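You operate a simulated robot arm through the tools that you are given. There is no shell and no other tool. Be economical: measure what you need, move in short steps, check, and stop when the job is done.

Carry out the task below with a simulated robot arm. There is one attempt and no reset: what you move stays moved.

JOB
Zero the counter, set batch two, and slide both packs through the gate.
Fine: the packs marked soft and fresh.

The check looks at the end state, three seconds after you hand in, the way a careful person would. Anything else that was tipped, shoved, dropped, spilled or broken makes it a failure.

ROBOT AND FRAMES
A 7-joint arm with a two-finger gripper, on a carriage that runs on a rail from [-483, 0] to [1897, 0] (x, y) and turns from -4.136 to 1.676 rad about z. Base frame: it is fixed where the carriage stands at the start and does not move with it; the origin is on the floor, on the carriage's upright axis, x ahead of it, y to its left, z up; the surface under the hand at the start is at about z = 900. Readings come in mm, rad, newtons and seconds.
Its first joint turns from -2.601 to 2.601 rad. Places, roughly: batch slider [900, -600, 900]; counter zero key [800, -500, 1000]; lane before the count gate [1100, -500, 900]; pack marked soft [1000, -500, 1000]. Payload 2.45 kg.
The tool frame sits at the grasp point between the pads (the TCP): z along the fingers, y along the line on which they close. The tips reach 26 mm beyond it. Largest opening 96 mm; the body of the gripper starts 69 mm behind the TCP.
Orientation is told as [roll, pitch, yaw] about the base's x, y, z axes, in that order, counted from this pose: with the fingers straight down and closing along the base's y, the tool's x points along the base's -x, its y along +y and its z along -z.

CONTROLS
- The arm moves only by the tool jog_arm. Its argument "commands" is a list of rows, each a list of 3 entries, a list of its own where there are three numbers: the shift along the tool's x, y, z in mm, then the turn, a rotation vector about the tool's x, y, z in rad, then the gripper command, from -1 (shut) to 1 (fully open), values between in proportion. In form: [[[dx, dy, dz], [ax, ay, az], hand], ...]. A call has 1 to 8 rows; each row shifts and turns the commanded pose from where the row before left it, along the tool's axes as they then stand. A row lasts 0.2 s, in which the tool goes at most 50 mm and 0.15 rad; a call with a longer step from one row to the next is refused whole, and so is a gripper value outside its range. Where a pose cannot be reached the arm comes as near as it can. A force on the tool above 40 N (or 10 N above the force at the start of the call, whichever is more), or a blocked arm, ends the call early, and 0.2 s more pass. The fingers move at their own pace and stop on an object; they squeeze with about 38 N. The grip force told is the motor's: it shows also when the fingers shut on nothing. Time passes only in rows, and 0.2 s behind the last, so rows that do not move let the fingers close. The reply holds the time, the measured pose of the TCP, the force on the tool along the base axes, the opening and the grip force, in the units named above and with some noise, with the torque about the TCP (base axes, N m) and any sound that the robot's microphone picked up, and new pictures: "views" is both (left out), scene, wrist or none.
- Cameras (640 x 400 px; columns grow to the right, rows downward): "scene" is now at [8.2, 115, 1704.1]; the picture's right is [-0.74, -0.67, 0.00], its down [-0.35, 0.39, -0.85] and it looks along [0.57, -0.63, -0.52] (base axes); focal length 256 px, centre (320, 200). "wrist" rides on the gripper at [82, 3, -98] in the tool frame; the picture's right is [-0.04, 1.00, 0.00], its down [-0.73, -0.03, -0.68] and it looks along [-0.68, -0.03, 0.73] (tool axes); focal length 256 px, centre (320, 200). There is no depth. A picture from a camera that has moved, and an enlarged one, comes with that camera's place and axes in the base frame and with its lens. The place of the scene camera against the robot may be out by one fixed shift of up to 25 mm in any direction.
- lift_body(by): slides the trunk up (or, below 0, down) by that many mm; the arm and the scene camera ride with it, the base frame stays. It gives what a move gives, with no picture.
- drive_base(legs): drives the robot by 1 to 6 legs, each [ahead, left, turn to the left] in mm, mm and rad, along the robot's own axes; the way and the turn of a leg run together, so that a leg with both is an arc; at most 1500 mm and 3.142 rad a leg. The arm and the cameras ride along, it lands a little off, and it stops where it bumps. It keeps to its track: a leg is cut to what the track allows. It gives what a move gives, and a new picture of the scene camera.
- turn_head(pan, tilt): turns the head with the scene camera to pan (to the left, within 2.705 rad either way) and tilt (down, from -0.506 to 1.204), counted from straight ahead of the robot. It gives what a move gives, and a new picture of the scene camera.
- inspect(camera, box): a new picture of the part [left, top, right, bottom] of that camera's present view, enlarged. No time passes.
- close_job(): hands the job in; it is judged then, once.

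Work in short steps. Places have to be worked out from the pictures, the camera data and where the tool is seen: move nearer, look again, correct. Check each grasp and each placing, and mend what went wrong. You have 120 turns and 260 pictures in all, those below and enlarged ones among them. Open the gripper and draw the arm clear of the work before you hand the job in, unless the task says otherwise; then end with one line.

The tools are called after "Emit:" as a command line: name --argument value ..., lists and objects as JSON in quotes. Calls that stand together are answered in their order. jog_arm: Moves the arm, as the interface text tells. Its arguments: {"type":"object","properties":{"commands":{"type":"array","items":{"type":"array"}},"views":{"type":"string","enum":["both","scene","wrist","none"]}},"required":["commands"]} The other tools are called the same way: lift_body (by) slides the trunk up or down; drive_base (legs) drives the base; turn_head (pan, tilt) turns the head that bears the scene camera; inspect (camera, box) takes an enlarged picture of a part of a camera's view; close_job () hands the job in.

At the start:

```text
clock: 0.0
tcp_pos: [689.4, -598.6, 1190.7]
tcp_rot: [0.002, 0.0, -0.001]
ft_force: [-0.1, -0.2, 0.2]
moment: [-0.04, -0.02, 0.01]
finger_gap: 96.1
finger_force: 0.0
trunk travel left (down, up): [-675.0, 35.0]
robot x, y, heading: [-0.3, -2.0, 0.003]
head pan, tilt: [-0.833, 0.548]
```

scene: 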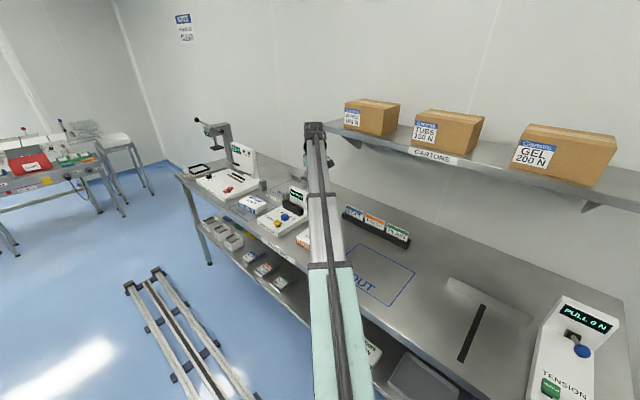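
wrist: 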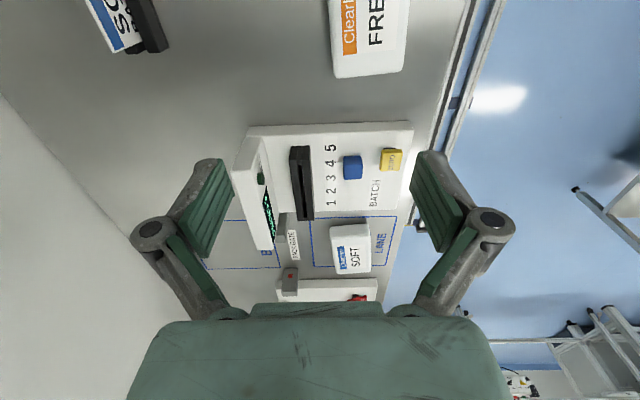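

The wrist view shows the counter with its batch slider, zero key and lane. I'll enlarge both views for detail.

Emit:
inspect --camera "wrist" --box '[200, 110, 440, 310]'

Emit:
inspect --camera "scene" --box '[170, 110, 430, 310]'

```text
2.00 times, centred on (320, 210) of wrist
camera zoom: at [608.1, -595.7, 1288.4], right [0.04, 1.0, 0.0], down [0.73, -0.03, 0.68], along [0.68, -0.03, -0.73], focal length 512 px, centre (320, 180)
```

zoom: 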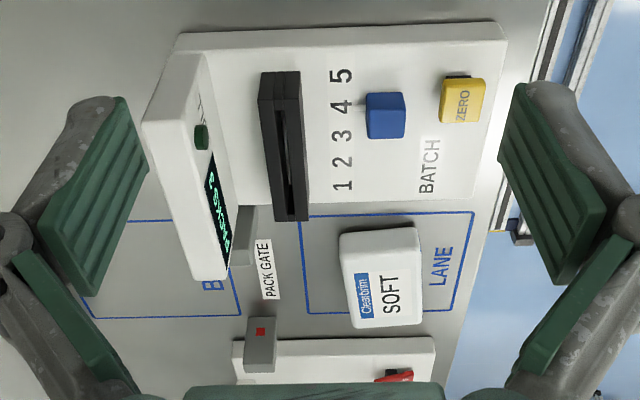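

```text
2.00 times, centred on (300, 210) of scene
camera zoom: at [8.2, 115.0, 1704.1], right [-0.74, -0.67, 0.0], down [-0.35, 0.39, -0.85], along [0.57, -0.63, -0.52], focal length 512 px, centre (360, 180)
```

zoom: 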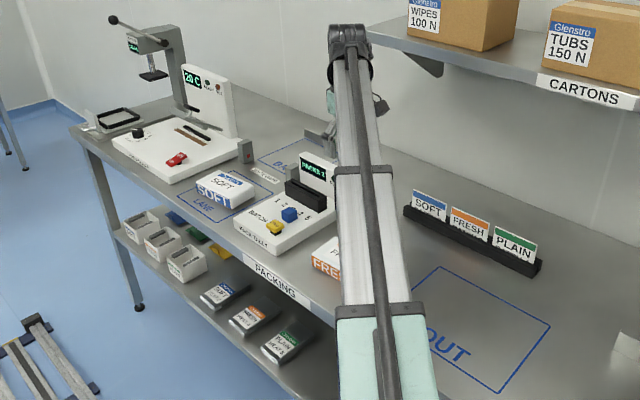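

Counter looks to be around x 850, y -550, with the gate near x 1100, y -700, beyond reach from here. I'll raise and pull back the arm, then drive along the rail.

Emit:
jog_arm --commands '[[[40, 0, -20], [0, 0, 0], 1], [[40, 0, -20], [0, 0, 0], 1], [[40, 0, -20], [0, 0, 0], 1], [[40, 0, -20], [0, 0, 0], 1], [[40, 0, 0], [0, 0, 0], 1], [[40, 0, 0], [0, 0, 0], 1]]' --views "wrist"

Emit:
drive_base --legs '[[600, 0, 0]]'

Emit:
inspect --camera "wrist" --box '[0, 0, 640, 400]'

```text
clock: 1.4
tcp_pos: [448.0, -598.3, 1268.3]
tcp_rot: [0.0, -0.001, 0.002]
ft_force: [-0.8, -0.3, 0.1]
moment: [0.0, 0.02, 0.0]
finger_gap: 96.1
finger_force: 0.1
trunk travel left (down, up): [-675.0, 35.0]
robot x, y, heading: [-4.9, 3.3, -0.002]
head pan, tilt: [-0.833, 0.548]
camera wrist: at [366.9, -595.1, 1367.4], right [0.04, 1.0, 0.0], down [0.73, -0.03, 0.68], along [0.68, -0.03, -0.73], focal length 256 px, centre (320, 200)
```

wrist: 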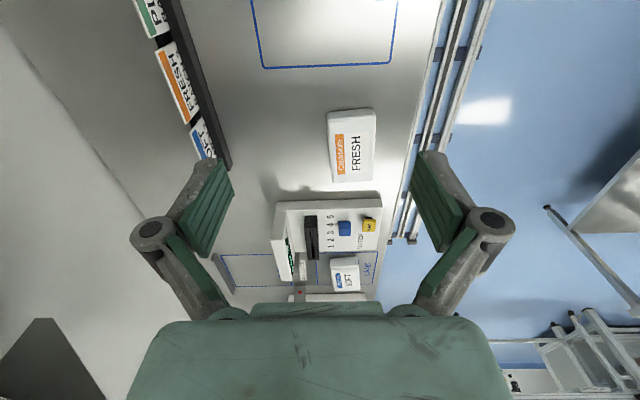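

```text
clock: 4.7
tcp_pos: [1030.5, -603.2, 1270.0]
tcp_rot: [-0.001, 0.0, -0.013]
ft_force: [-0.2, -0.2, 0.3]
moment: [0.01, 0.03, 0.01]
finger_gap: 96.1
finger_force: 0.1
trunk travel left (down, up): [-675.0, 35.0]
robot x, y, heading: [587.4, 0.8, -0.014]
head pan, tilt: [-0.833, 0.548]
camera scene: at [598.8, 114.9, 1704.1], right [-0.75, -0.66, 0.0], down [-0.35, 0.39, -0.85], along [0.57, -0.64, -0.52], focal length 256 px, centre (320, 200)
```

scene: 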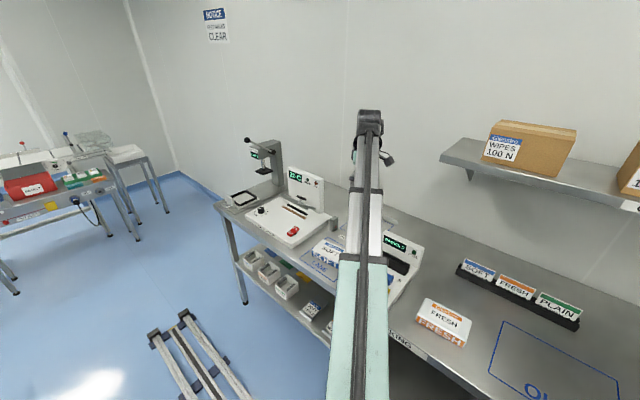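

```text
1.00 times, centred on (320, 200) of wrist (not enlarged: the box is as wide or as high as the picture)
camera zoom: at [950.1, -599.4, 1367.2], right [0.05, 1.0, 0.0], down [0.73, -0.04, 0.68], along [0.68, -0.04, -0.73], focal length 256 px, centre (320, 200)
```

zoom: 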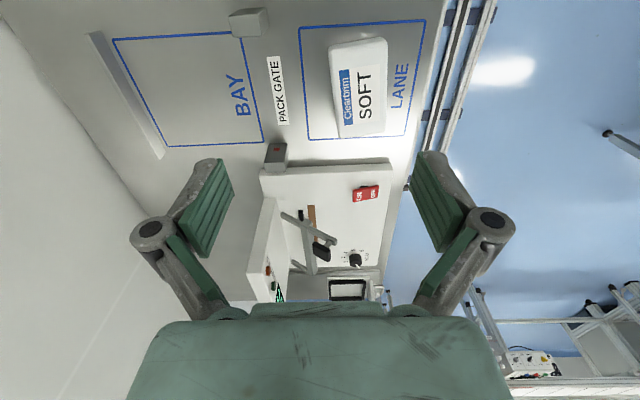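

The lane spans roughly x 1024–1215, the gate is at y≈-690 and the bay runs y -734 to -932. Now I'll move over near the counter for a closer look at the zero key, slider and display.

Emit:
jog_arm --commands '[[[48, 0, 0], [0, 0, 0], 1], [[48, 0, 0], [0, 0, 0], 1], [[48, 0, 0], [0, 0, 0], 1], [[48, 0, 0], [0, 0, 0], 1], [[40, 8, 25], [0, 0, 0], 1], [[30, 8, 35], [0, 0, 0], 1], [[10, 8, 45], [0, 0, 0], 1], [[0, 8, 45], [0, 0, 0], 1]]' --views "wrist"

Emit:
inspect --camera "wrist" --box '[200, 100, 440, 300]'

```text
clock: 6.5
tcp_pos: [760.9, -572.7, 1110.6]
tcp_rot: [0.0, 0.0, -0.012]
ft_force: [0.1, -1.3, 0.7]
moment: [0.02, 0.0, -0.03]
finger_gap: 95.9
finger_force: 0.1
out of reach, approached as far as the arm can: row 4
trunk travel left (down, up): [-675.0, 35.0]
robot x, y, heading: [587.5, -2.6, -0.011]
head pan, tilt: [-0.833, 0.548]
camera wrist: at [680.0, -568.6, 1208.4], right [0.05, 1.0, 0.0], down [0.73, -0.04, 0.68], along [0.68, -0.04, -0.73], focal length 256 px, centre (320, 200)
```

wrist: 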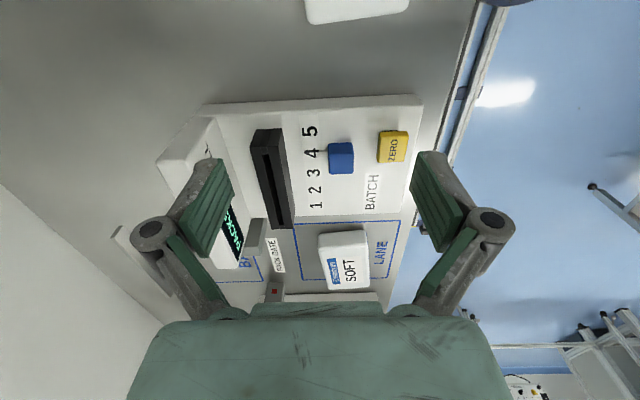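

```text
2.00 times, centred on (320, 200) of wrist
camera zoom: at [680.0, -568.6, 1208.4], right [0.05, 1.0, 0.0], down [0.73, -0.04, 0.68], along [0.68, -0.04, -0.73], focal length 512 px, centre (320, 200)
```

zoom: 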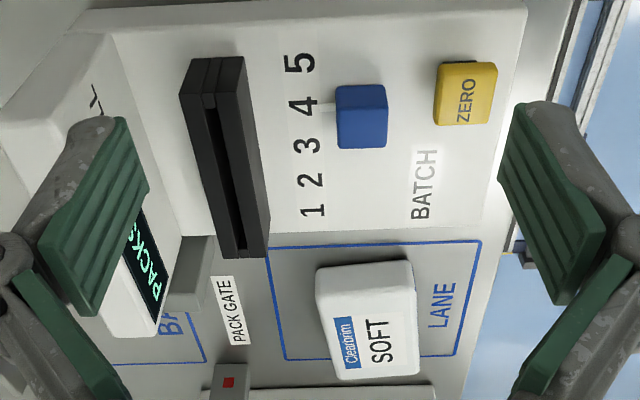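

Triangulating the two views puts the zero key near (816, -505), top around z≈985. I'll bring the closed fingertips above it to check alignment.

Emit:
jog_arm --commands '[[[-27, 34, 0], [0, 0, 0], -1], [[-28, 34, 0], [0, 0, 0], -1], [[0, 0, 25], [0, 0, 0], -1], [[0, 0, 20], [0, 0, 0], -1]]' --views "wrist"

Emit:
inspect --camera "wrist" --box '[200, 50, 440, 250]'

```text
clock: 7.5
tcp_pos: [816.2, -502.7, 1065.1]
tcp_rot: [0.0, 0.001, -0.012]
ft_force: [-0.3, -0.1, 0.4]
moment: [-0.02, 0.01, 0.0]
finger_gap: 0.2
finger_force: 28.4
trunk travel left (down, up): [-675.0, 35.0]
robot x, y, heading: [586.9, -0.3, -0.01]
head pan, tilt: [-0.833, 0.548]
camera wrist: at [734.6, -499.2, 1163.0], right [0.05, 1.0, 0.0], down [0.73, -0.04, 0.68], along [0.68, -0.04, -0.73], focal length 256 px, centre (320, 200)
```

wrist: 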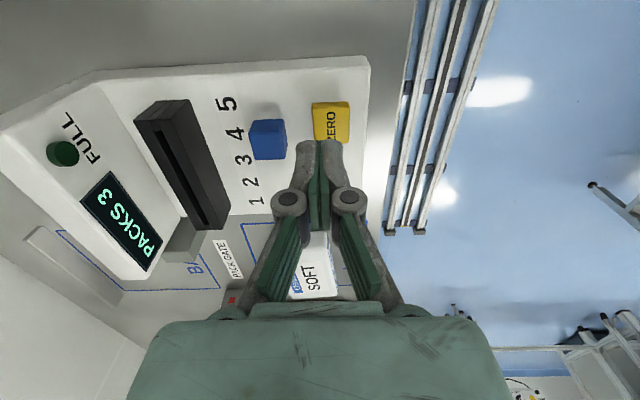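

```text
2.00 times, centred on (320, 150) of wrist
camera zoom: at [734.6, -499.2, 1163.0], right [0.05, 1.0, 0.0], down [0.73, -0.04, 0.68], along [0.68, -0.04, -0.73], focal length 512 px, centre (320, 300)
```

zoom: 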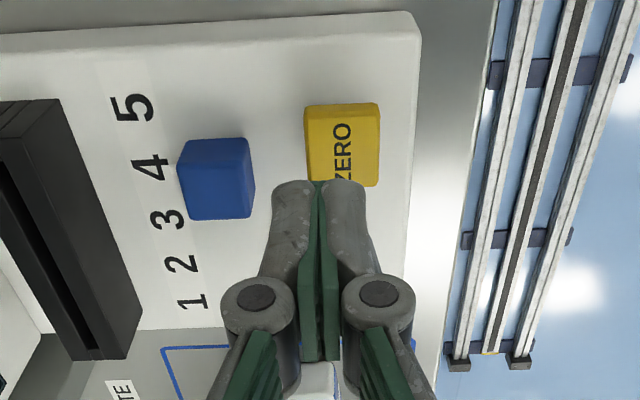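

The display shows "PACKS 3". Refined triangulation gives the zero key at (839, -494, top 957), the knob at (850, -553) aligned with "4", and mark "2" at x≈912. I'll align over the key and come down to just above it.

Emit:
jog_arm --commands '[[[-23, 8, 0], [0, 0, 0], -1], [[0, 0, 35], [0, 0, 0], -1], [[0, 0, 30], [0, 0, 0], -1]]' --views "wrist"

Emit:
inspect --camera "wrist" --box '[200, 50, 440, 250]'

```text
clock: 8.3
tcp_pos: [839.5, -498.2, 1000.1]
tcp_rot: [0.0, 0.001, -0.011]
ft_force: [0.2, -0.1, 0.0]
moment: [0.0, -0.01, 0.01]
finger_gap: 0.0
finger_force: 28.2
trunk travel left (down, up): [-675.0, 35.0]
robot x, y, heading: [591.4, 0.9, -0.008]
head pan, tilt: [-0.833, 0.548]
camera wrist: at [758.5, -493.2, 1097.8], right [0.05, 1.0, 0.0], down [0.73, -0.04, 0.68], along [0.68, -0.04, -0.73], focal length 256 px, centre (320, 200)
```

wrist: 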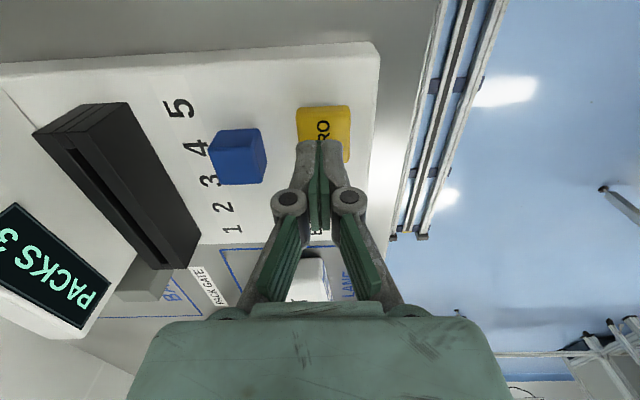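

```text
2.00 times, centred on (320, 150) of wrist
camera zoom: at [758.5, -493.2, 1097.8], right [0.05, 1.0, 0.0], down [0.73, -0.04, 0.68], along [0.68, -0.04, -0.73], focal length 512 px, centre (320, 300)
```

zoom: 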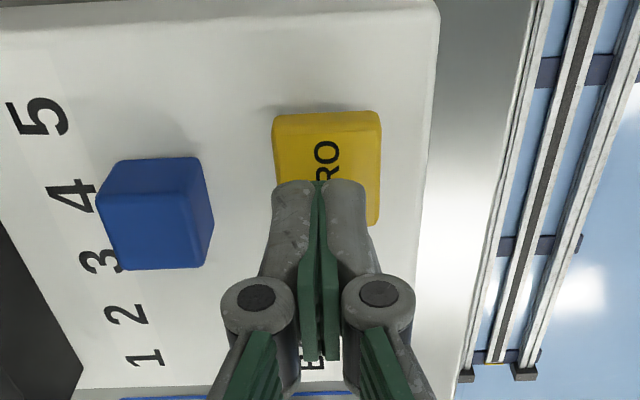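

The fingertips are well over the key, so I press slowly.

Emit:
jog_arm --commands '[[[0, 3, 12], [0, 0, 0], -1], [[0, 0, 4], [0, 0, 0], -1], [[0, 0, 3], [0, 0, 0], -1], [[0, 0, 3], [0, 0, 0], -1]]' --views "wrist"

```text
clock: 9.3
tcp_pos: [839.5, -494.6, 977.2]
tcp_rot: [0.0, 0.0, -0.012]
ft_force: [1.4, -1.4, 3.0]
moment: [-0.01, -0.01, -0.02]
finger_gap: 6.1
finger_force: 28.1
trunk travel left (down, up): [-675.0, 35.0]
robot x, y, heading: [589.5, 2.5, -0.011]
head pan, tilt: [-0.833, 0.548]
camera wrist: at [758.5, -490.4, 1076.0], right [0.05, 1.0, 0.0], down [0.73, -0.04, 0.68], along [0.68, -0.04, -0.73], focal length 256 px, centre (320, 200)
```

wrist: 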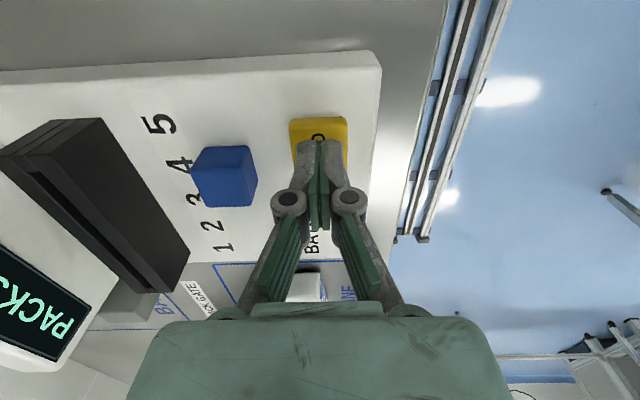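

Contact is starting (3 N). I'll press a little further.

Emit:
jog_arm --commands '[[[0, 0, 2], [0, 0, 0], -1], [[0, 0, 2], [0, 0, 0], -1], [[0, 0, 0], [0, 0, 0], -1]]' --views "wrist"

Emit:
inspect --camera "wrist" --box '[260, 80, 380, 180]'

```text
clock: 10.1
tcp_pos: [840.1, -493.5, 973.9]
tcp_rot: [0.001, 0.0, -0.013]
ft_force: [0.9, 1.0, 4.7]
moment: [0.02, -0.03, -0.03]
finger_gap: 6.1
finger_force: 28.2
trunk travel left (down, up): [-675.0, 35.0]
robot x, y, heading: [589.0, -0.6, -0.008]
head pan, tilt: [-0.833, 0.548]
heard: click
camera wrist: at [758.4, -490.2, 1072.0], right [0.05, 1.0, 0.0], down [0.73, -0.04, 0.68], along [0.68, -0.04, -0.73], focal length 256 px, centre (320, 200)
```

wrist: 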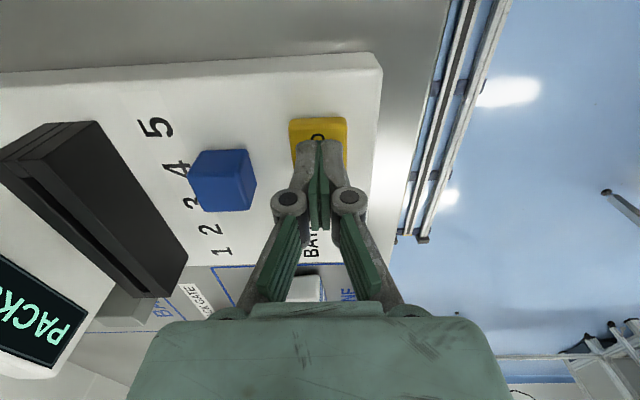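

```text
4.00 times, centred on (320, 130) of wrist
camera zoom: at [758.4, -490.2, 1072.0], right [0.05, 1.0, 0.0], down [0.73, -0.04, 0.68], along [0.68, -0.04, -0.73], focal length 1024 px, centre (320, 480)
```

zoom: 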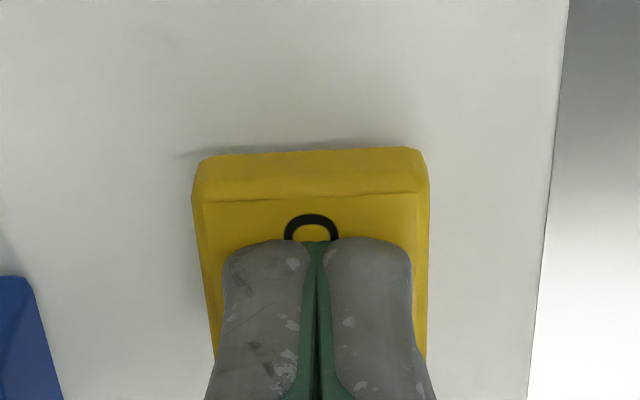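

A click was heard. I'll rise, read the display, and move over the knob with a 50 mm opening.

Emit:
jog_arm --commands '[[[0, 0, -20], [0, 0, 0], -1], [[0, 0, -40], [0, 0, 0], -1], [[-5, -30, 0], [0, 0, 0], 0.04], [[-5, -30, 0], [0, 0, 0], 0.04], [[0, 0, 0], [0, 0, 0], 0.04]]' --views "wrist"

Emit:
inspect --camera "wrist" --box '[200, 50, 440, 250]'

```text
clock: 11.3
tcp_pos: [848.4, -553.2, 1033.2]
tcp_rot: [0.0, -0.001, -0.013]
ft_force: [1.1, 1.0, -0.2]
moment: [0.02, -0.01, 0.02]
finger_gap: 49.6
finger_force: 0.0
trunk travel left (down, up): [-675.0, 35.0]
robot x, y, heading: [589.9, 0.1, -0.008]
head pan, tilt: [-0.833, 0.548]
camera wrist: at [768.9, -548.6, 1132.4], right [0.05, 1.0, 0.0], down [0.73, -0.04, 0.68], along [0.68, -0.04, -0.73], focal length 256 px, centre (320, 200)
```

wrist: 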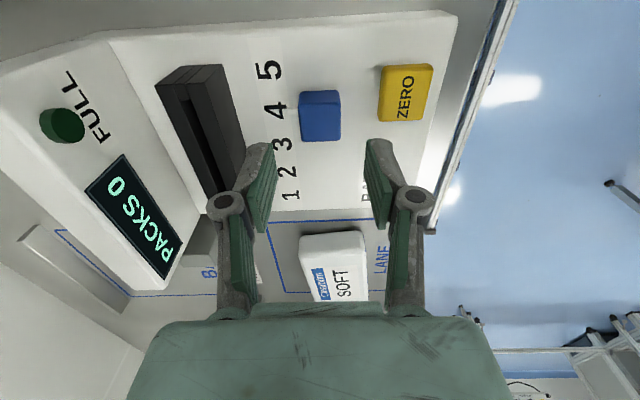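

```text
2.00 times, centred on (320, 150) of wrist
camera zoom: at [768.9, -548.6, 1132.4], right [0.05, 1.0, 0.0], down [0.73, -0.04, 0.68], along [0.68, -0.04, -0.73], focal length 512 px, centre (320, 300)
```

zoom: 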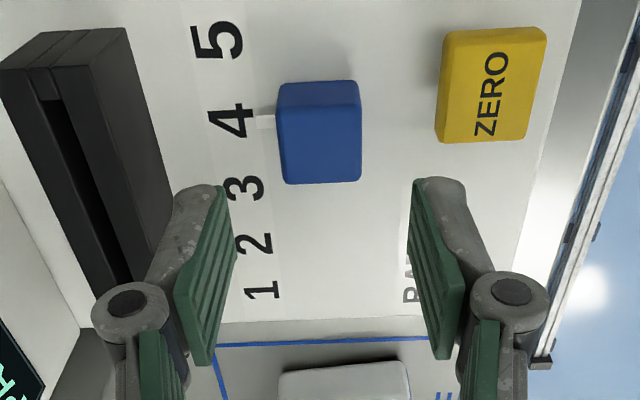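

The display now reads PACKS 0. The knob is centred between the fingers, so I descend and close on it.

Emit:
jog_arm --commands '[[[-4, 0, 30], [0, 0, 0], 0.04], [[0, 0, 20], [0, 0, 0], 0.04], [[0, 0, 10], [0, 0, 0], 0.04], [[0, 0, 0], [0, 0, 0], -0.4], [[0, 0, 0], [0, 0, 0], -0.6], [[0, 0, 0], [0, 0, 0], -1]]' --views "wrist"

Emit:
inspect --camera "wrist" --box '[200, 50, 440, 250]'

```text
clock: 12.7
tcp_pos: [853.9, -553.2, 973.1]
tcp_rot: [0.0, 0.0, -0.01]
ft_force: [0.4, 5.7, -0.6]
moment: [0.18, -0.08, 0.67]
finger_gap: 29.2
finger_force: 44.9
trunk travel left (down, up): [-675.0, 35.0]
robot x, y, heading: [590.8, -0.7, -0.009]
head pan, tilt: [-0.833, 0.548]
camera wrist: at [773.0, -548.8, 1072.2], right [0.05, 1.0, 0.0], down [0.73, -0.04, 0.68], along [0.68, -0.03, -0.73], focal length 256 px, centre (320, 200)
```

wrist: 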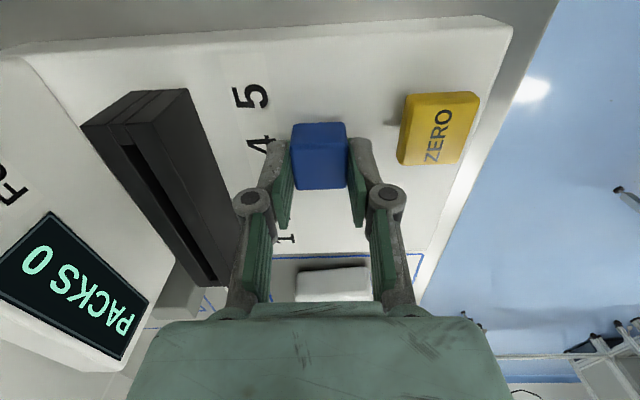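

```text
2.00 times, centred on (320, 150) of wrist
camera zoom: at [773.0, -548.8, 1072.2], right [0.05, 1.0, 0.0], down [0.73, -0.04, 0.68], along [0.68, -0.03, -0.73], focal length 512 px, centre (320, 300)
```

zoom: 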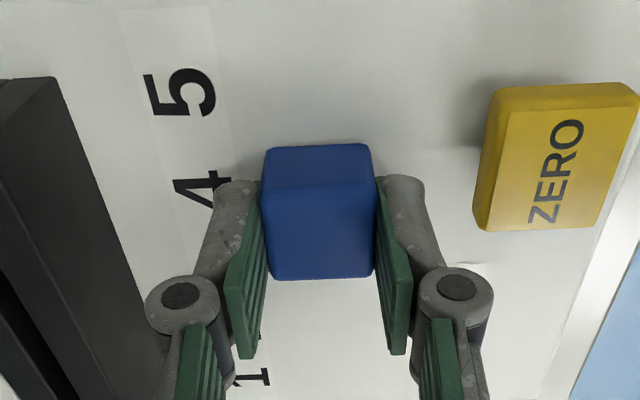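

Gripped at 29 mm. I slide it +x about 59 mm (two ~30 mm steps), then check.

Emit:
jog_arm --commands '[[[-12, 0, 0], [0, 0, 0], -1], [[-12, 0, 0], [0, 0, 0], -1], [[-12, 0, 0], [0, 0, 0], -1], [[-12, 0, 0], [0, 0, 0], -1], [[-10, 0, 0], [0, 0, 0], -1], [[0, 0, 0], [0, 0, 0], -1]]' --views "wrist"

Emit:
inspect --camera "wrist" --box '[200, 50, 440, 250]'

```text
clock: 14.1
tcp_pos: [913.7, -553.9, 973.4]
tcp_rot: [0.001, -0.001, -0.009]
ft_force: [1.6, 17.5, -7.9]
moment: [0.39, -0.13, 0.65]
finger_gap: 29.2
finger_force: 44.6
trunk travel left (down, up): [-675.0, 35.0]
robot x, y, heading: [589.9, -3.7, -0.012]
head pan, tilt: [-0.833, 0.548]
camera wrist: at [831.8, -548.9, 1072.2], right [0.05, 1.0, 0.0], down [0.73, -0.04, 0.68], along [0.68, -0.03, -0.73], focal length 256 px, centre (320, 200)
```

wrist: 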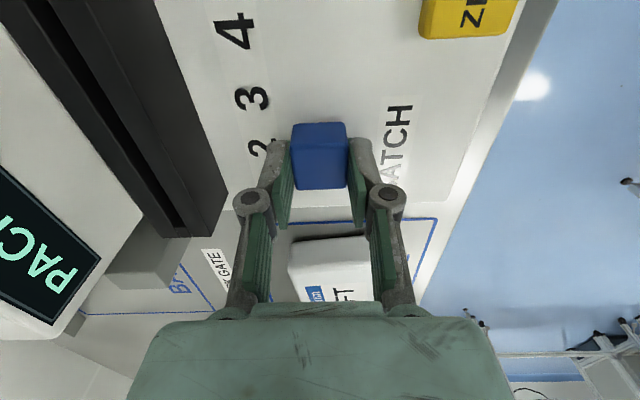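

```text
2.00 times, centred on (320, 150) of wrist
camera zoom: at [831.8, -548.9, 1072.2], right [0.05, 1.0, 0.0], down [0.73, -0.04, 0.68], along [0.68, -0.03, -0.73], focal length 512 px, centre (320, 300)
```

zoom: 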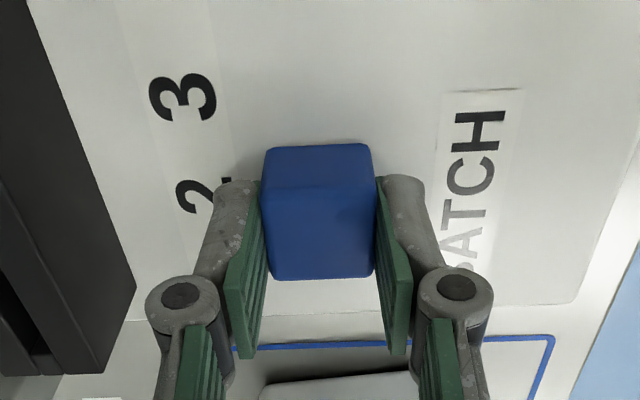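

It has moved about 60 mm and "2" sits where "4" did. I release, rise and check the pointer.

Emit:
jog_arm --commands '[[[0, 0, 0], [0, 0, 0], 0.04], [[0, 0, 0], [0, 0, 0], 0.04], [[0, 0, -20], [0, 0, 0], 0.04], [[0, 0, -40], [0, 0, 0], 0.04]]' --views "wrist"

Emit:
inspect --camera "wrist" --box '[260, 50, 380, 150]'

```text
clock: 15.1
tcp_pos: [911.3, -553.8, 1033.1]
tcp_rot: [0.001, 0.0, -0.011]
ft_force: [-0.3, 0.2, 0.4]
moment: [0.0, -0.01, -0.01]
finger_gap: 50.2
finger_force: 0.1
trunk travel left (down, up): [-675.0, 35.0]
robot x, y, heading: [589.8, -0.6, -0.011]
head pan, tilt: [-0.833, 0.548]
camera wrist: at [831.1, -550.0, 1131.3], right [0.05, 1.0, 0.0], down [0.73, -0.04, 0.68], along [0.68, -0.04, -0.73], focal length 256 px, centre (320, 200)
```

wrist: 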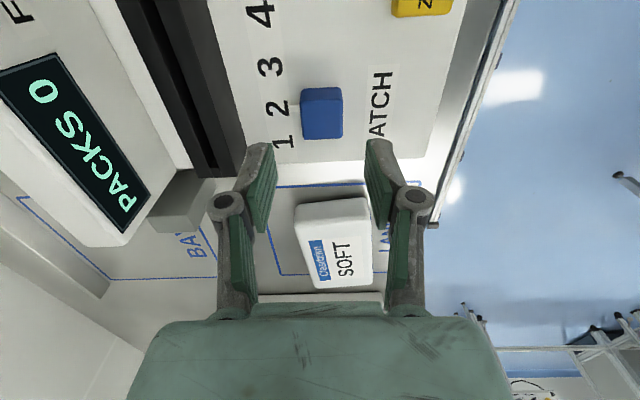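

```text
4.00 times, centred on (320, 100) of wrist
camera zoom: at [831.1, -550.0, 1131.3], right [0.05, 1.0, 0.0], down [0.73, -0.04, 0.68], along [0.68, -0.04, -0.73], focal length 1024 px, centre (320, 600)
```

zoom: 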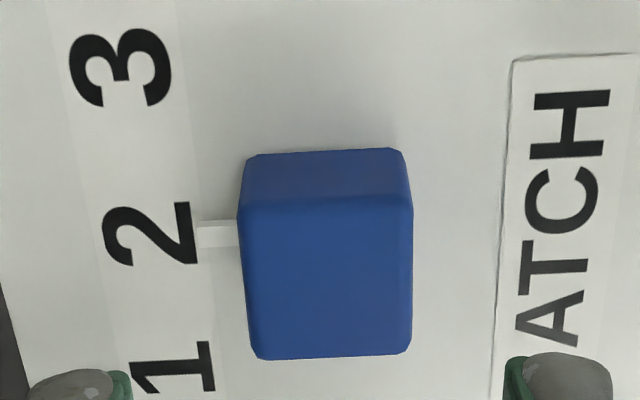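

The pointer is exactly on 2. The SOFT pack top is at z≈945, centred (1111, -544), yawed about +5°. I raise the arm and drive ~165 mm so the pack, gate and FRESH are all in reach.

Emit:
jog_arm --commands '[[[0, 0, -45], [0, 0, 0], 1], [[0, 0, -45], [0, 0, 0], 1], [[0, 0, -45], [0, 0, 0], 1]]' --views "none"

Emit:
drive_base --legs '[[165, 0, 0]]'

Emit:
jog_arm --commands '[[[0, 0, 0], [0, 0, 0.15], 1], [[0, 0, 0], [0, 0, 0.15], 1], [[0, 0, 0], [0, 0, 0.15], 1], [[0, 0, 0], [0, 0, 0.15], 1], [[0, 0, 0], [0, 0, 0.15], 1]]' --views "both"

```text
clock: 15.9
tcp_pos: [911.0, -555.4, 1168.2]
tcp_rot: [0.001, 0.0, -0.013]
ft_force: [0.1, -0.1, -0.5]
moment: [-0.01, 0.0, 0.01]
finger_gap: 96.0
finger_force: 0.1
trunk travel left (down, up): [-675.0, 35.0]
robot x, y, heading: [590.2, -1.2, -0.012]
head pan, tilt: [-0.833, 0.548]
```

```text
clock: 17.4
tcp_pos: [1075.5, -556.2, 1167.3]
tcp_rot: [0.001, -0.001, -0.015]
ft_force: [0.0, 0.8, 0.0]
moment: [0.0, 0.05, 0.04]
finger_gap: 96.1
finger_force: 0.1
trunk travel left (down, up): [-675.0, 35.0]
robot x, y, heading: [754.6, 0.6, -0.012]
head pan, tilt: [-0.833, 0.548]
camera scene: at [763.6, 114.9, 1704.1], right [-0.75, -0.66, 0.0], down [-0.35, 0.39, -0.85], along [0.57, -0.64, -0.52], focal length 256 px, centre (320, 200)
```

scene: 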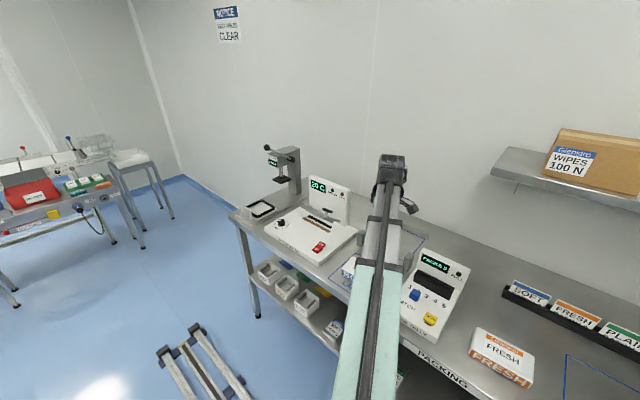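

```text
clock: 18.6
tcp_pos: [1075.2, -555.6, 1167.5]
tcp_rot: [0.0, 0.0, -0.766]
ft_force: [0.1, -0.7, -0.5]
moment: [-0.02, -0.02, 0.02]
finger_gap: 96.2
finger_force: 0.0
trunk travel left (down, up): [-675.0, 35.0]
robot x, y, heading: [754.8, -0.9, -0.009]
head pan, tilt: [-0.833, 0.548]
camera scene: at [763.2, 114.9, 1704.1], right [-0.75, -0.66, 0.0], down [-0.35, 0.39, -0.85], along [0.57, -0.64, -0.52], focal length 256 px, centre (320, 200)
camera wrist: at [1018.4, -496.9, 1265.8], right [0.72, 0.69, 0.0], down [0.51, -0.53, 0.68], along [0.47, -0.49, -0.73], focal length 256 px, centre (320, 200)
```

scene: 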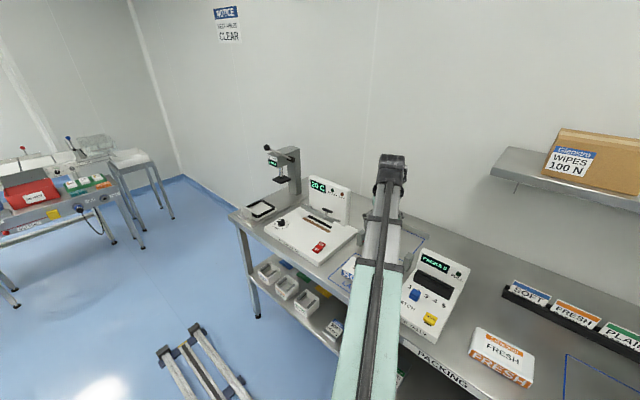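
wrist: 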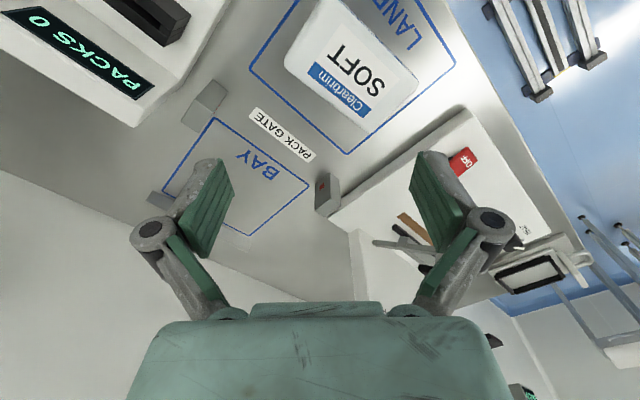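

The wrist turns fine. I complete the turn to -90° (tool x→+y, tool y→+x) and shift to the lane's +y side, staying high.

Emit:
jog_arm --commands '[[[0, 0, 0], [0, 0, 0.15], 1], [[0, 0, 0], [0, 0, 0.15], 1], [[0, 0, 0], [0, 0, 0.15], 1], [[0, 0, 0], [0, 0, 0.15], 1], [[0, 0, 0], [0, 0, 0.15], 1], [[30, 20, 0], [0, 0, 0.055], 1], [[35, 20, 0], [0, 0, 0], 1], [[35, 0, 30], [0, 0, 0], 1]]' --views "wrist"

```text
clock: 20.4
tcp_pos: [1112.2, -453.8, 1138.6]
tcp_rot: [0.001, 0.001, -1.57]
ft_force: [0.8, -0.6, 1.0]
moment: [-0.01, -0.02, -0.02]
finger_gap: 96.1
finger_force: 0.1
trunk travel left (down, up): [-675.0, 35.0]
robot x, y, heading: [752.1, -3.0, -0.015]
head pan, tilt: [-0.833, 0.548]
camera wrist: at [1115.6, -372.5, 1236.6], right [1.0, -0.04, 0.0], down [-0.03, -0.73, 0.68], along [-0.03, -0.68, -0.73], focal length 256 px, centre (320, 200)
```

wrist: 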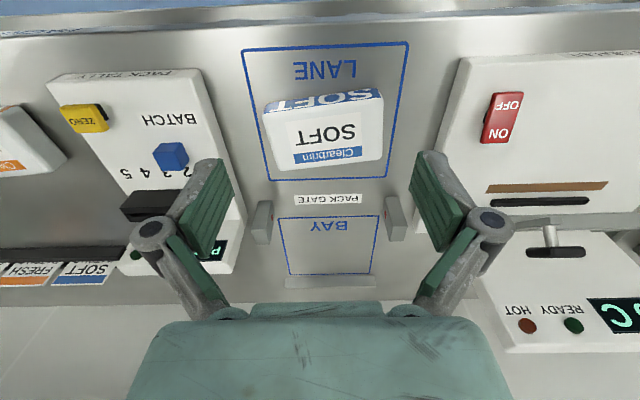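

The lane, gate (x 1014–1222) and pack (x 1034–1184, front face y≈-500) are clear. I lower the open fingers in front of the pack.

Emit:
jog_arm --commands '[[[0, 0, 45], [0, 0, 0], 1], [[0, 0, 45], [0, 0, 0], 1], [[0, 0, 45], [0, 0, 0], 1], [[0, 0, 35], [0, 0, 0], 1], [[0, 0, 20], [0, 0, 0], 1], [[0, 0, 10], [0, 0, 0], 1]]' --views "wrist"

```text
clock: 21.8
tcp_pos: [1111.7, -454.7, 937.8]
tcp_rot: [-0.002, -0.001, -1.569]
ft_force: [-0.5, -0.1, -0.1]
moment: [-0.03, 0.02, -0.01]
finger_gap: 95.9
finger_force: 0.0
trunk travel left (down, up): [-675.0, 35.0]
robot x, y, heading: [752.2, 1.8, -0.007]
head pan, tilt: [-0.833, 0.548]
camera wrist: at [1115.1, -373.8, 1035.8], right [1.0, -0.04, 0.0], down [-0.03, -0.73, 0.68], along [-0.03, -0.68, -0.73], focal length 256 px, centre (320, 200)
```

wrist: 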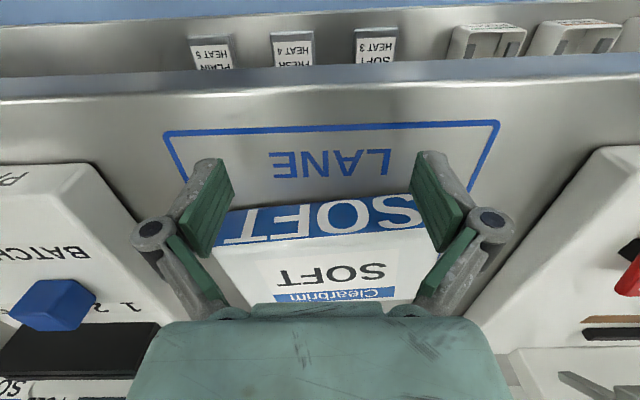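

Clear of the table with the pack ahead. I push toward -y gently.

Emit:
jog_arm --commands '[[[-15, 0, 0], [0, 0, 0], 1], [[-15, 0, 0], [0, 0, 0], 1], [[-10, 0, 0], [0, 0, 0], 1], [[-10, 0, 0], [0, 0, 0], 1], [[-10, 0, 0], [0, 0, 0], 1], [[-10, 0, 0], [0, 0, 0], 1], [[-10, 0, 0], [0, 0, 0], 1]]' --views "wrist"

```text
clock: 23.4
tcp_pos: [1113.1, -534.8, 937.6]
tcp_rot: [-0.001, 0.0, -1.567]
ft_force: [0.4, 0.3, -0.3]
moment: [-0.01, 0.0, -0.01]
finger_gap: 96.0
finger_force: 0.0
trunk travel left (down, up): [-675.0, 35.0]
robot x, y, heading: [750.2, 1.4, -0.009]
head pan, tilt: [-0.833, 0.548]
camera wrist: at [1115.5, -453.5, 1035.3], right [1.0, -0.04, 0.0], down [-0.03, -0.73, 0.68], along [-0.03, -0.68, -0.73], focal length 256 px, centre (320, 200)
```

wrist: 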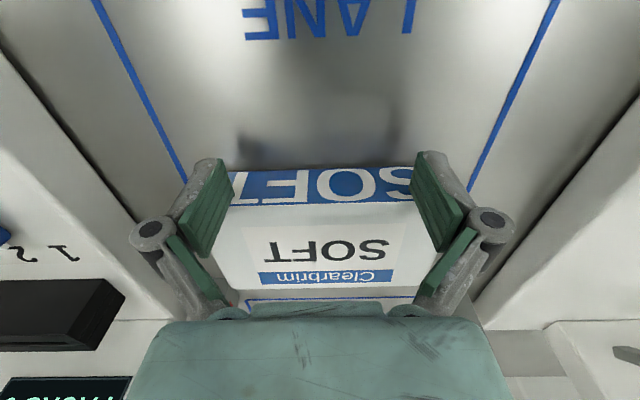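

The pack has squared up against both fingers and sits centred in the gate. I continue pushing.

Emit:
jog_arm --commands '[[[-15, 0, 0], [0, 0, 0], 1], [[-15, 0, 0], [0, 0, 0], 1], [[-15, 0, 0], [0, 0, 0], 1], [[-15, 0, 0], [0, 0, 0], 1], [[-15, 0, 0], [0, 0, 0], 1], [[-15, 0, 0], [0, 0, 0], 1], [[-15, 0, 0], [0, 0, 0], 1], [[-15, 0, 0], [0, 0, 0], 1]]' --views "both"

```text
clock: 25.2
tcp_pos: [1113.6, -654.0, 935.9]
tcp_rot: [-0.001, 0.0, -1.567]
ft_force: [1.0, -0.1, -0.1]
moment: [0.0, 0.03, 0.0]
finger_gap: 96.1
finger_force: 0.0
trunk travel left (down, up): [-675.0, 35.0]
robot x, y, heading: [752.7, 2.7, -0.009]
head pan, tilt: [-0.833, 0.548]
camera scene: at [763.2, 114.9, 1704.1], right [-0.75, -0.66, 0.0], down [-0.35, 0.39, -0.85], along [0.57, -0.64, -0.52], focal length 256 px, centre (320, 200)
camera wrist: at [1116.4, -573.0, 1034.7], right [1.0, -0.04, 0.0], down [-0.03, -0.73, 0.68], along [-0.03, -0.68, -0.73], focal length 256 px, centre (320, 200)
```

scene: 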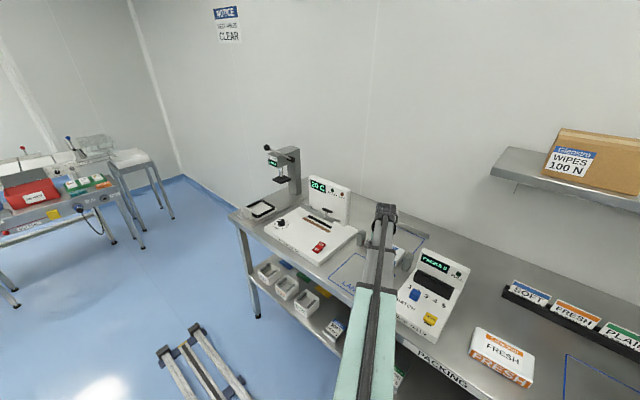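
wrist: 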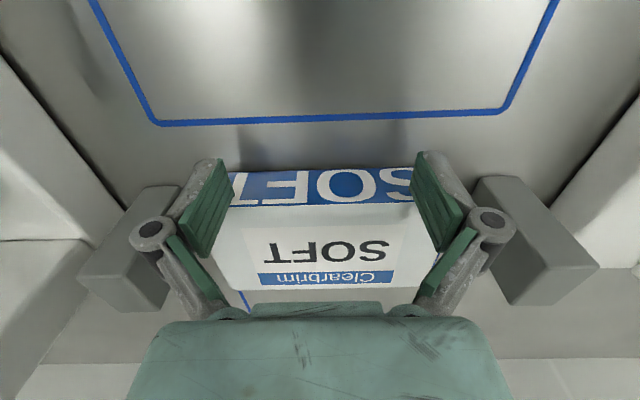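

The pack is going through with clearance on both sides. I continue another 120 mm.

Emit:
jog_arm --commands '[[[-15, 0, 0], [0, 0, 0], 1], [[-15, 0, 0], [0, 0, 0], 1], [[-15, 0, 0], [0, 0, 0], 1], [[-15, 0, 0], [0, 0, 0], 1], [[-15, 0, 0], [0, 0, 0], 1], [[-15, 0, 0], [0, 0, 0], 1], [[-15, 0, 0], [0, 0, 0], 1], [[-15, 0, 0], [0, 0, 0], 1]]' --views "both"

Emit:
inspect --camera "scene" --box '[340, 180, 500, 340]'

```text
clock: 27.0
tcp_pos: [1113.1, -774.4, 937.8]
tcp_rot: [0.0, -0.001, -1.566]
ft_force: [0.0, 0.2, 0.4]
moment: [-0.02, -0.02, 0.0]
finger_gap: 96.1
finger_force: 0.0
trunk travel left (down, up): [-675.0, 35.0]
robot x, y, heading: [751.6, -3.2, -0.009]
head pan, tilt: [-0.833, 0.548]
camera scene: at [763.2, 114.9, 1704.2], right [-0.75, -0.66, 0.0], down [-0.35, 0.39, -0.85], along [0.57, -0.64, -0.52], focal length 256 px, centre (320, 200)
camera wrist: at [1116.6, -693.2, 1035.9], right [1.0, -0.04, 0.0], down [-0.03, -0.73, 0.68], along [-0.03, -0.68, -0.73], focal length 256 px, centre (320, 200)
```

scene: 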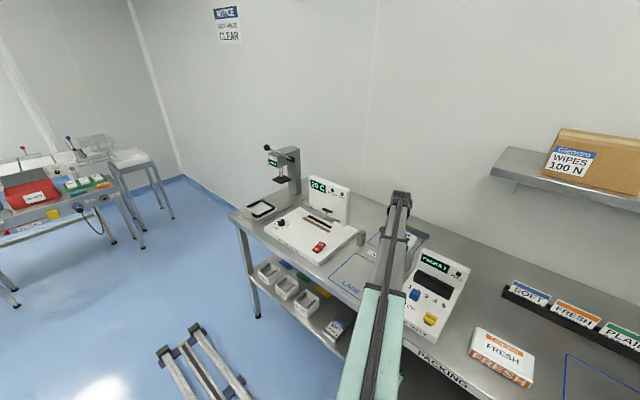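
wrist: 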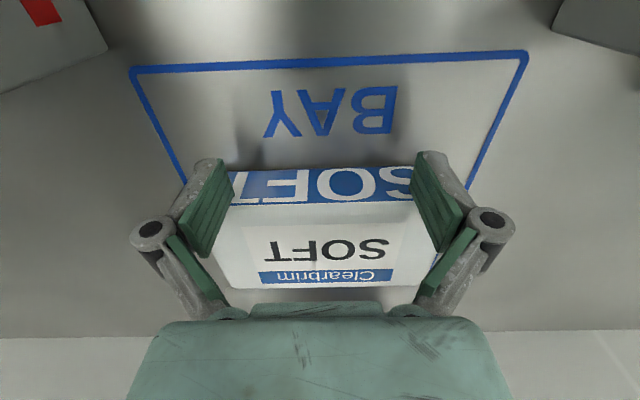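

```text
2.50 times, centred on (420, 260) of scene
camera zoom: at [763.2, 114.9, 1704.2], right [-0.75, -0.66, 0.0], down [-0.35, 0.39, -0.85], along [0.57, -0.64, -0.52], focal length 640 px, centre (70, 50)
```

zoom: 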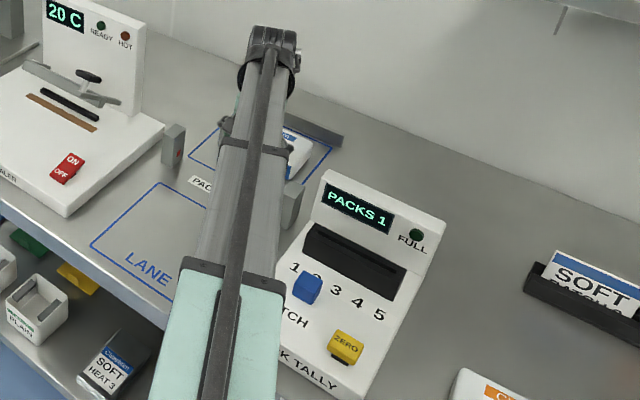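

PACKS 1 is counted. I push ~56 mm more to leave room for the second pack, watching for the back stop.

Emit:
jog_arm --commands '[[[-12, 0, 0], [0, 0, 0], 1], [[-12, 0, 0], [0, 0, 0], 1], [[-12, 0, 0], [0, 0, 0], 1], [[-8, 0, 0], [0, 0, 0], 1], [[-6, 0, 0], [0, 0, 0], 1], [[-5, 0, 0], [0, 0, 0], 1]]' --views "wrist"

```text
clock: 28.4
tcp_pos: [1113.4, -829.9, 937.2]
tcp_rot: [-0.001, 0.0, -1.57]
ft_force: [0.5, 1.0, 0.4]
moment: [0.02, 0.01, 0.0]
finger_gap: 96.1
finger_force: 0.1
trunk travel left (down, up): [-675.0, 35.0]
robot x, y, heading: [754.2, 1.9, -0.01]
head pan, tilt: [-0.833, 0.548]
camera wrist: at [1116.7, -748.6, 1035.7], right [1.0, -0.04, 0.0], down [-0.03, -0.73, 0.68], along [-0.03, -0.68, -0.73], focal length 256 px, centre (320, 200)
```

wrist: 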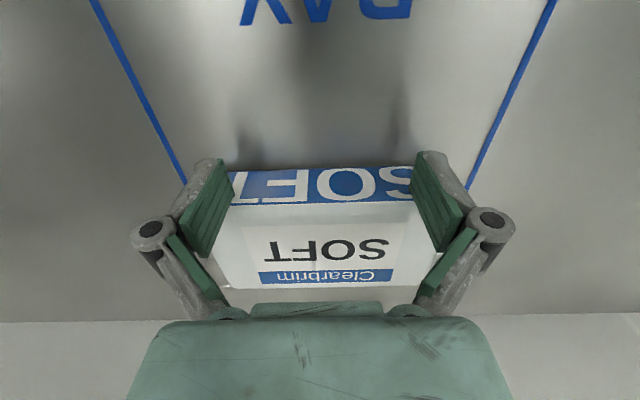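

The pack is deep in the bay. I back off slightly, rise straight up and look at it.

Emit:
jog_arm --commands '[[[6, 0, 0], [0, 0, 0], 1], [[0, 0, -40], [0, 0, 0], 1], [[0, 0, -48], [0, 0, 0], 1], [[0, 0, -48], [0, 0, 0], 1], [[0, 0, -48], [0, 0, 0], 1], [[30, 0, -30], [0, 0, 0], 1], [[45, 0, 0], [0, 0, 0], 1], [[45, 0, 0], [0, 0, 0], 1]]' --views "wrist"

```text
clock: 30.2
tcp_pos: [1113.1, -701.4, 1152.1]
tcp_rot: [-0.001, 0.0, -1.569]
ft_force: [0.2, -0.3, -0.1]
moment: [0.05, -0.01, 0.05]
finger_gap: 96.2
finger_force: 0.0
trunk travel left (down, up): [-675.0, 35.0]
robot x, y, heading: [752.7, 0.3, -0.011]
head pan, tilt: [-0.833, 0.548]
camera wrist: at [1115.7, -619.8, 1250.1], right [1.0, -0.04, 0.0], down [-0.03, -0.73, 0.68], along [-0.03, -0.68, -0.73], focal length 256 px, centre (320, 200)
```

wrist: 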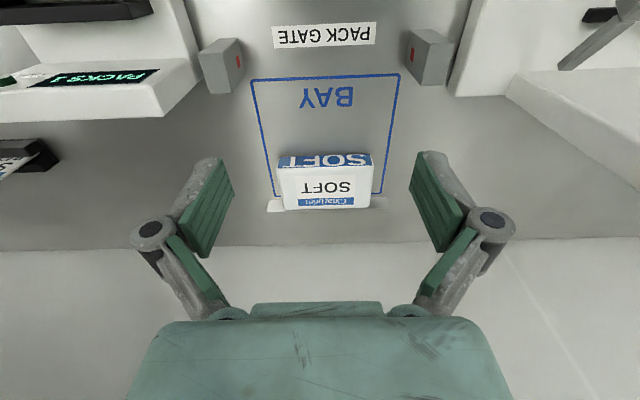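

SOFT's front face is at y≈-848, leaving ~119 mm in the bay for the second pack. Now I go for FRESH: shift to y≈-545 and turn the wrist back.

Emit:
jog_arm --commands '[[[48, 0, 0], [0, 0, 0], 1], [[48, 0, 0], [0, 0, 0], 1], [[48, 0, 0], [0, 0, 0], 1], [[10, 0, 0], [0, 0, -0.119], 1], [[0, 0, 0], [0, 0, -0.15], 1], [[0, 0, 0], [0, 0, -0.15], 1], [[0, 0, 0], [0, 0, -0.15], 1], [[0, 0, 0], [0, 0, -0.15], 1]]' --views "none"

Emit:
jog_arm --commands '[[[0, 0, 0], [0, 0, -0.15], 1], [[0, 0, 0], [0, 0, -0.15], 1], [[0, 0, 0], [0, 0, -0.15], 1], [[0, 0, 0], [0, 0, -0.15], 1], [[0, 0, 0], [0, 0, -0.15], 1], [[0, 0, 0], [0, 0, -0.1], 1], [[48, 0, 0], [0, 0, 0], 1], [[48, 0, 0], [0, 0, 0], 1]]' --views "none"

Emit:
jog_arm --commands '[[[48, 0, 0], [0, 0, 0], 1], [[48, 0, 0], [0, 0, 0], 1], [[48, 0, 0], [0, 0, 0], 1], [[48, 0, 0], [0, 0, 0], 1], [[48, 0, 0], [0, 0, 0], 1], [[48, 0, 0], [0, 0, 0], 1], [[48, 0, 0], [0, 0, 0], 1]]' --views "both"

```text
clock: 32.0
tcp_pos: [1113.7, -550.1, 1151.4]
tcp_rot: [-0.001, -0.001, -0.846]
ft_force: [-0.6, -0.3, -0.4]
moment: [-0.02, 0.0, 0.0]
finger_gap: 95.9
finger_force: 0.0
trunk travel left (down, up): [-675.0, 35.0]
robot x, y, heading: [754.3, 0.4, -0.018]
head pan, tilt: [-0.833, 0.548]
```

```text
clock: 33.8
tcp_pos: [1016.7, -549.5, 1149.7]
tcp_rot: [-0.001, 0.0, 0.003]
ft_force: [0.7, 0.3, -0.1]
moment: [0.01, -0.02, -0.01]
finger_gap: 96.2
finger_force: 0.0
trunk travel left (down, up): [-675.0, 35.0]
robot x, y, heading: [753.0, -0.4, -0.019]
head pan, tilt: [-0.833, 0.548]
```

```text
clock: 35.4
tcp_pos: [677.5, -548.0, 1150.0]
tcp_rot: [-0.001, -0.001, 0.001]
ft_force: [0.2, 0.3, -0.4]
moment: [-0.04, 0.01, 0.02]
finger_gap: 95.9
finger_force: 0.0
trunk travel left (down, up): [-675.0, 35.0]
robot x, y, heading: [752.6, 0.3, -0.012]
head pan, tilt: [-0.833, 0.548]
camera scene: at [762.8, 114.8, 1704.1], right [-0.75, -0.66, 0.0], down [-0.35, 0.39, -0.85], along [0.57, -0.64, -0.52], focal length 256 px, centre (320, 200)
camera wrist: at [596.3, -545.0, 1248.7], right [0.04, 1.0, 0.0], down [0.73, -0.03, 0.68], along [0.68, -0.03, -0.73], focal length 256 px, centre (320, 200)
```

scene: 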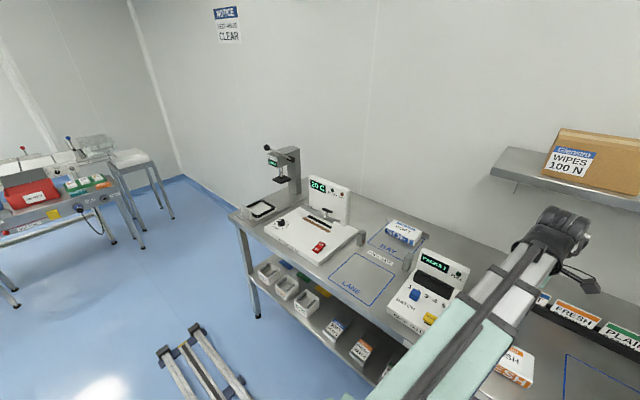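
wrist: 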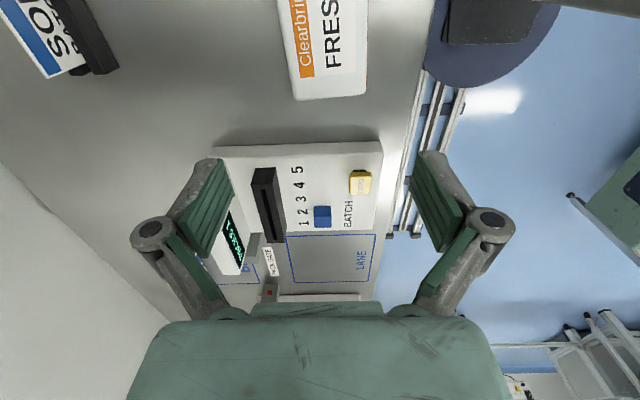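

FRESH is partly out of view. I move back further to see it fully.

Emit:
jog_arm --commands '[[[45, 0, 0], [0, 0, 0], 1], [[45, 0, 0], [0, 0, 0], 1], [[40, 0, 0], [0, 0, 0], 1]]' --views "wrist"

Emit:
inspect --camera "wrist" --box '[200, 0, 440, 200]'

```text
clock: 36.2
tcp_pos: [548.5, -549.3, 1151.3]
tcp_rot: [-0.002, 0.001, 0.002]
ft_force: [0.2, 0.1, -0.7]
moment: [-0.02, 0.02, 0.02]
finger_gap: 96.3
finger_force: 0.1
trunk travel left (down, up): [-675.0, 35.0]
robot x, y, heading: [750.8, 0.5, -0.015]
head pan, tilt: [-0.833, 0.548]
camera wrist: at [467.9, -546.1, 1249.4], right [0.04, 1.0, 0.0], down [0.73, -0.03, 0.68], along [0.68, -0.03, -0.73], focal length 256 px, centre (320, 200)
```

wrist: 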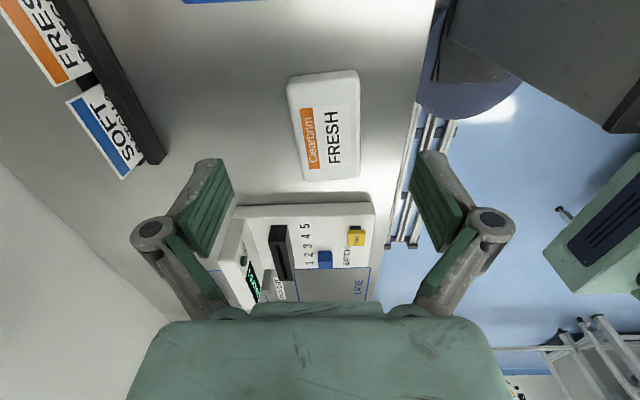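

```text
2.00 times, centred on (320, 100) of wrist
camera zoom: at [467.9, -546.1, 1249.4], right [0.04, 1.0, 0.0], down [0.73, -0.03, 0.68], along [0.68, -0.03, -0.73], focal length 512 px, centre (320, 400)
```

zoom: 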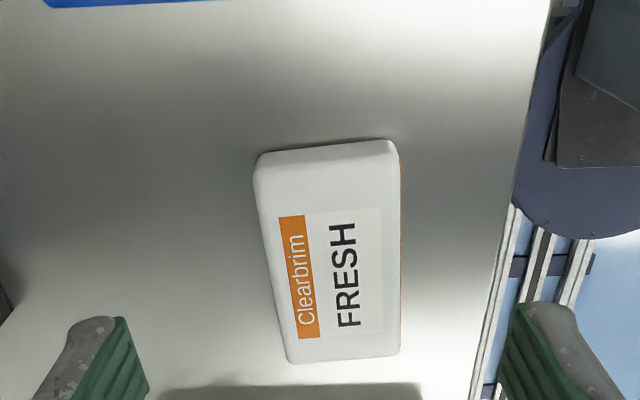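

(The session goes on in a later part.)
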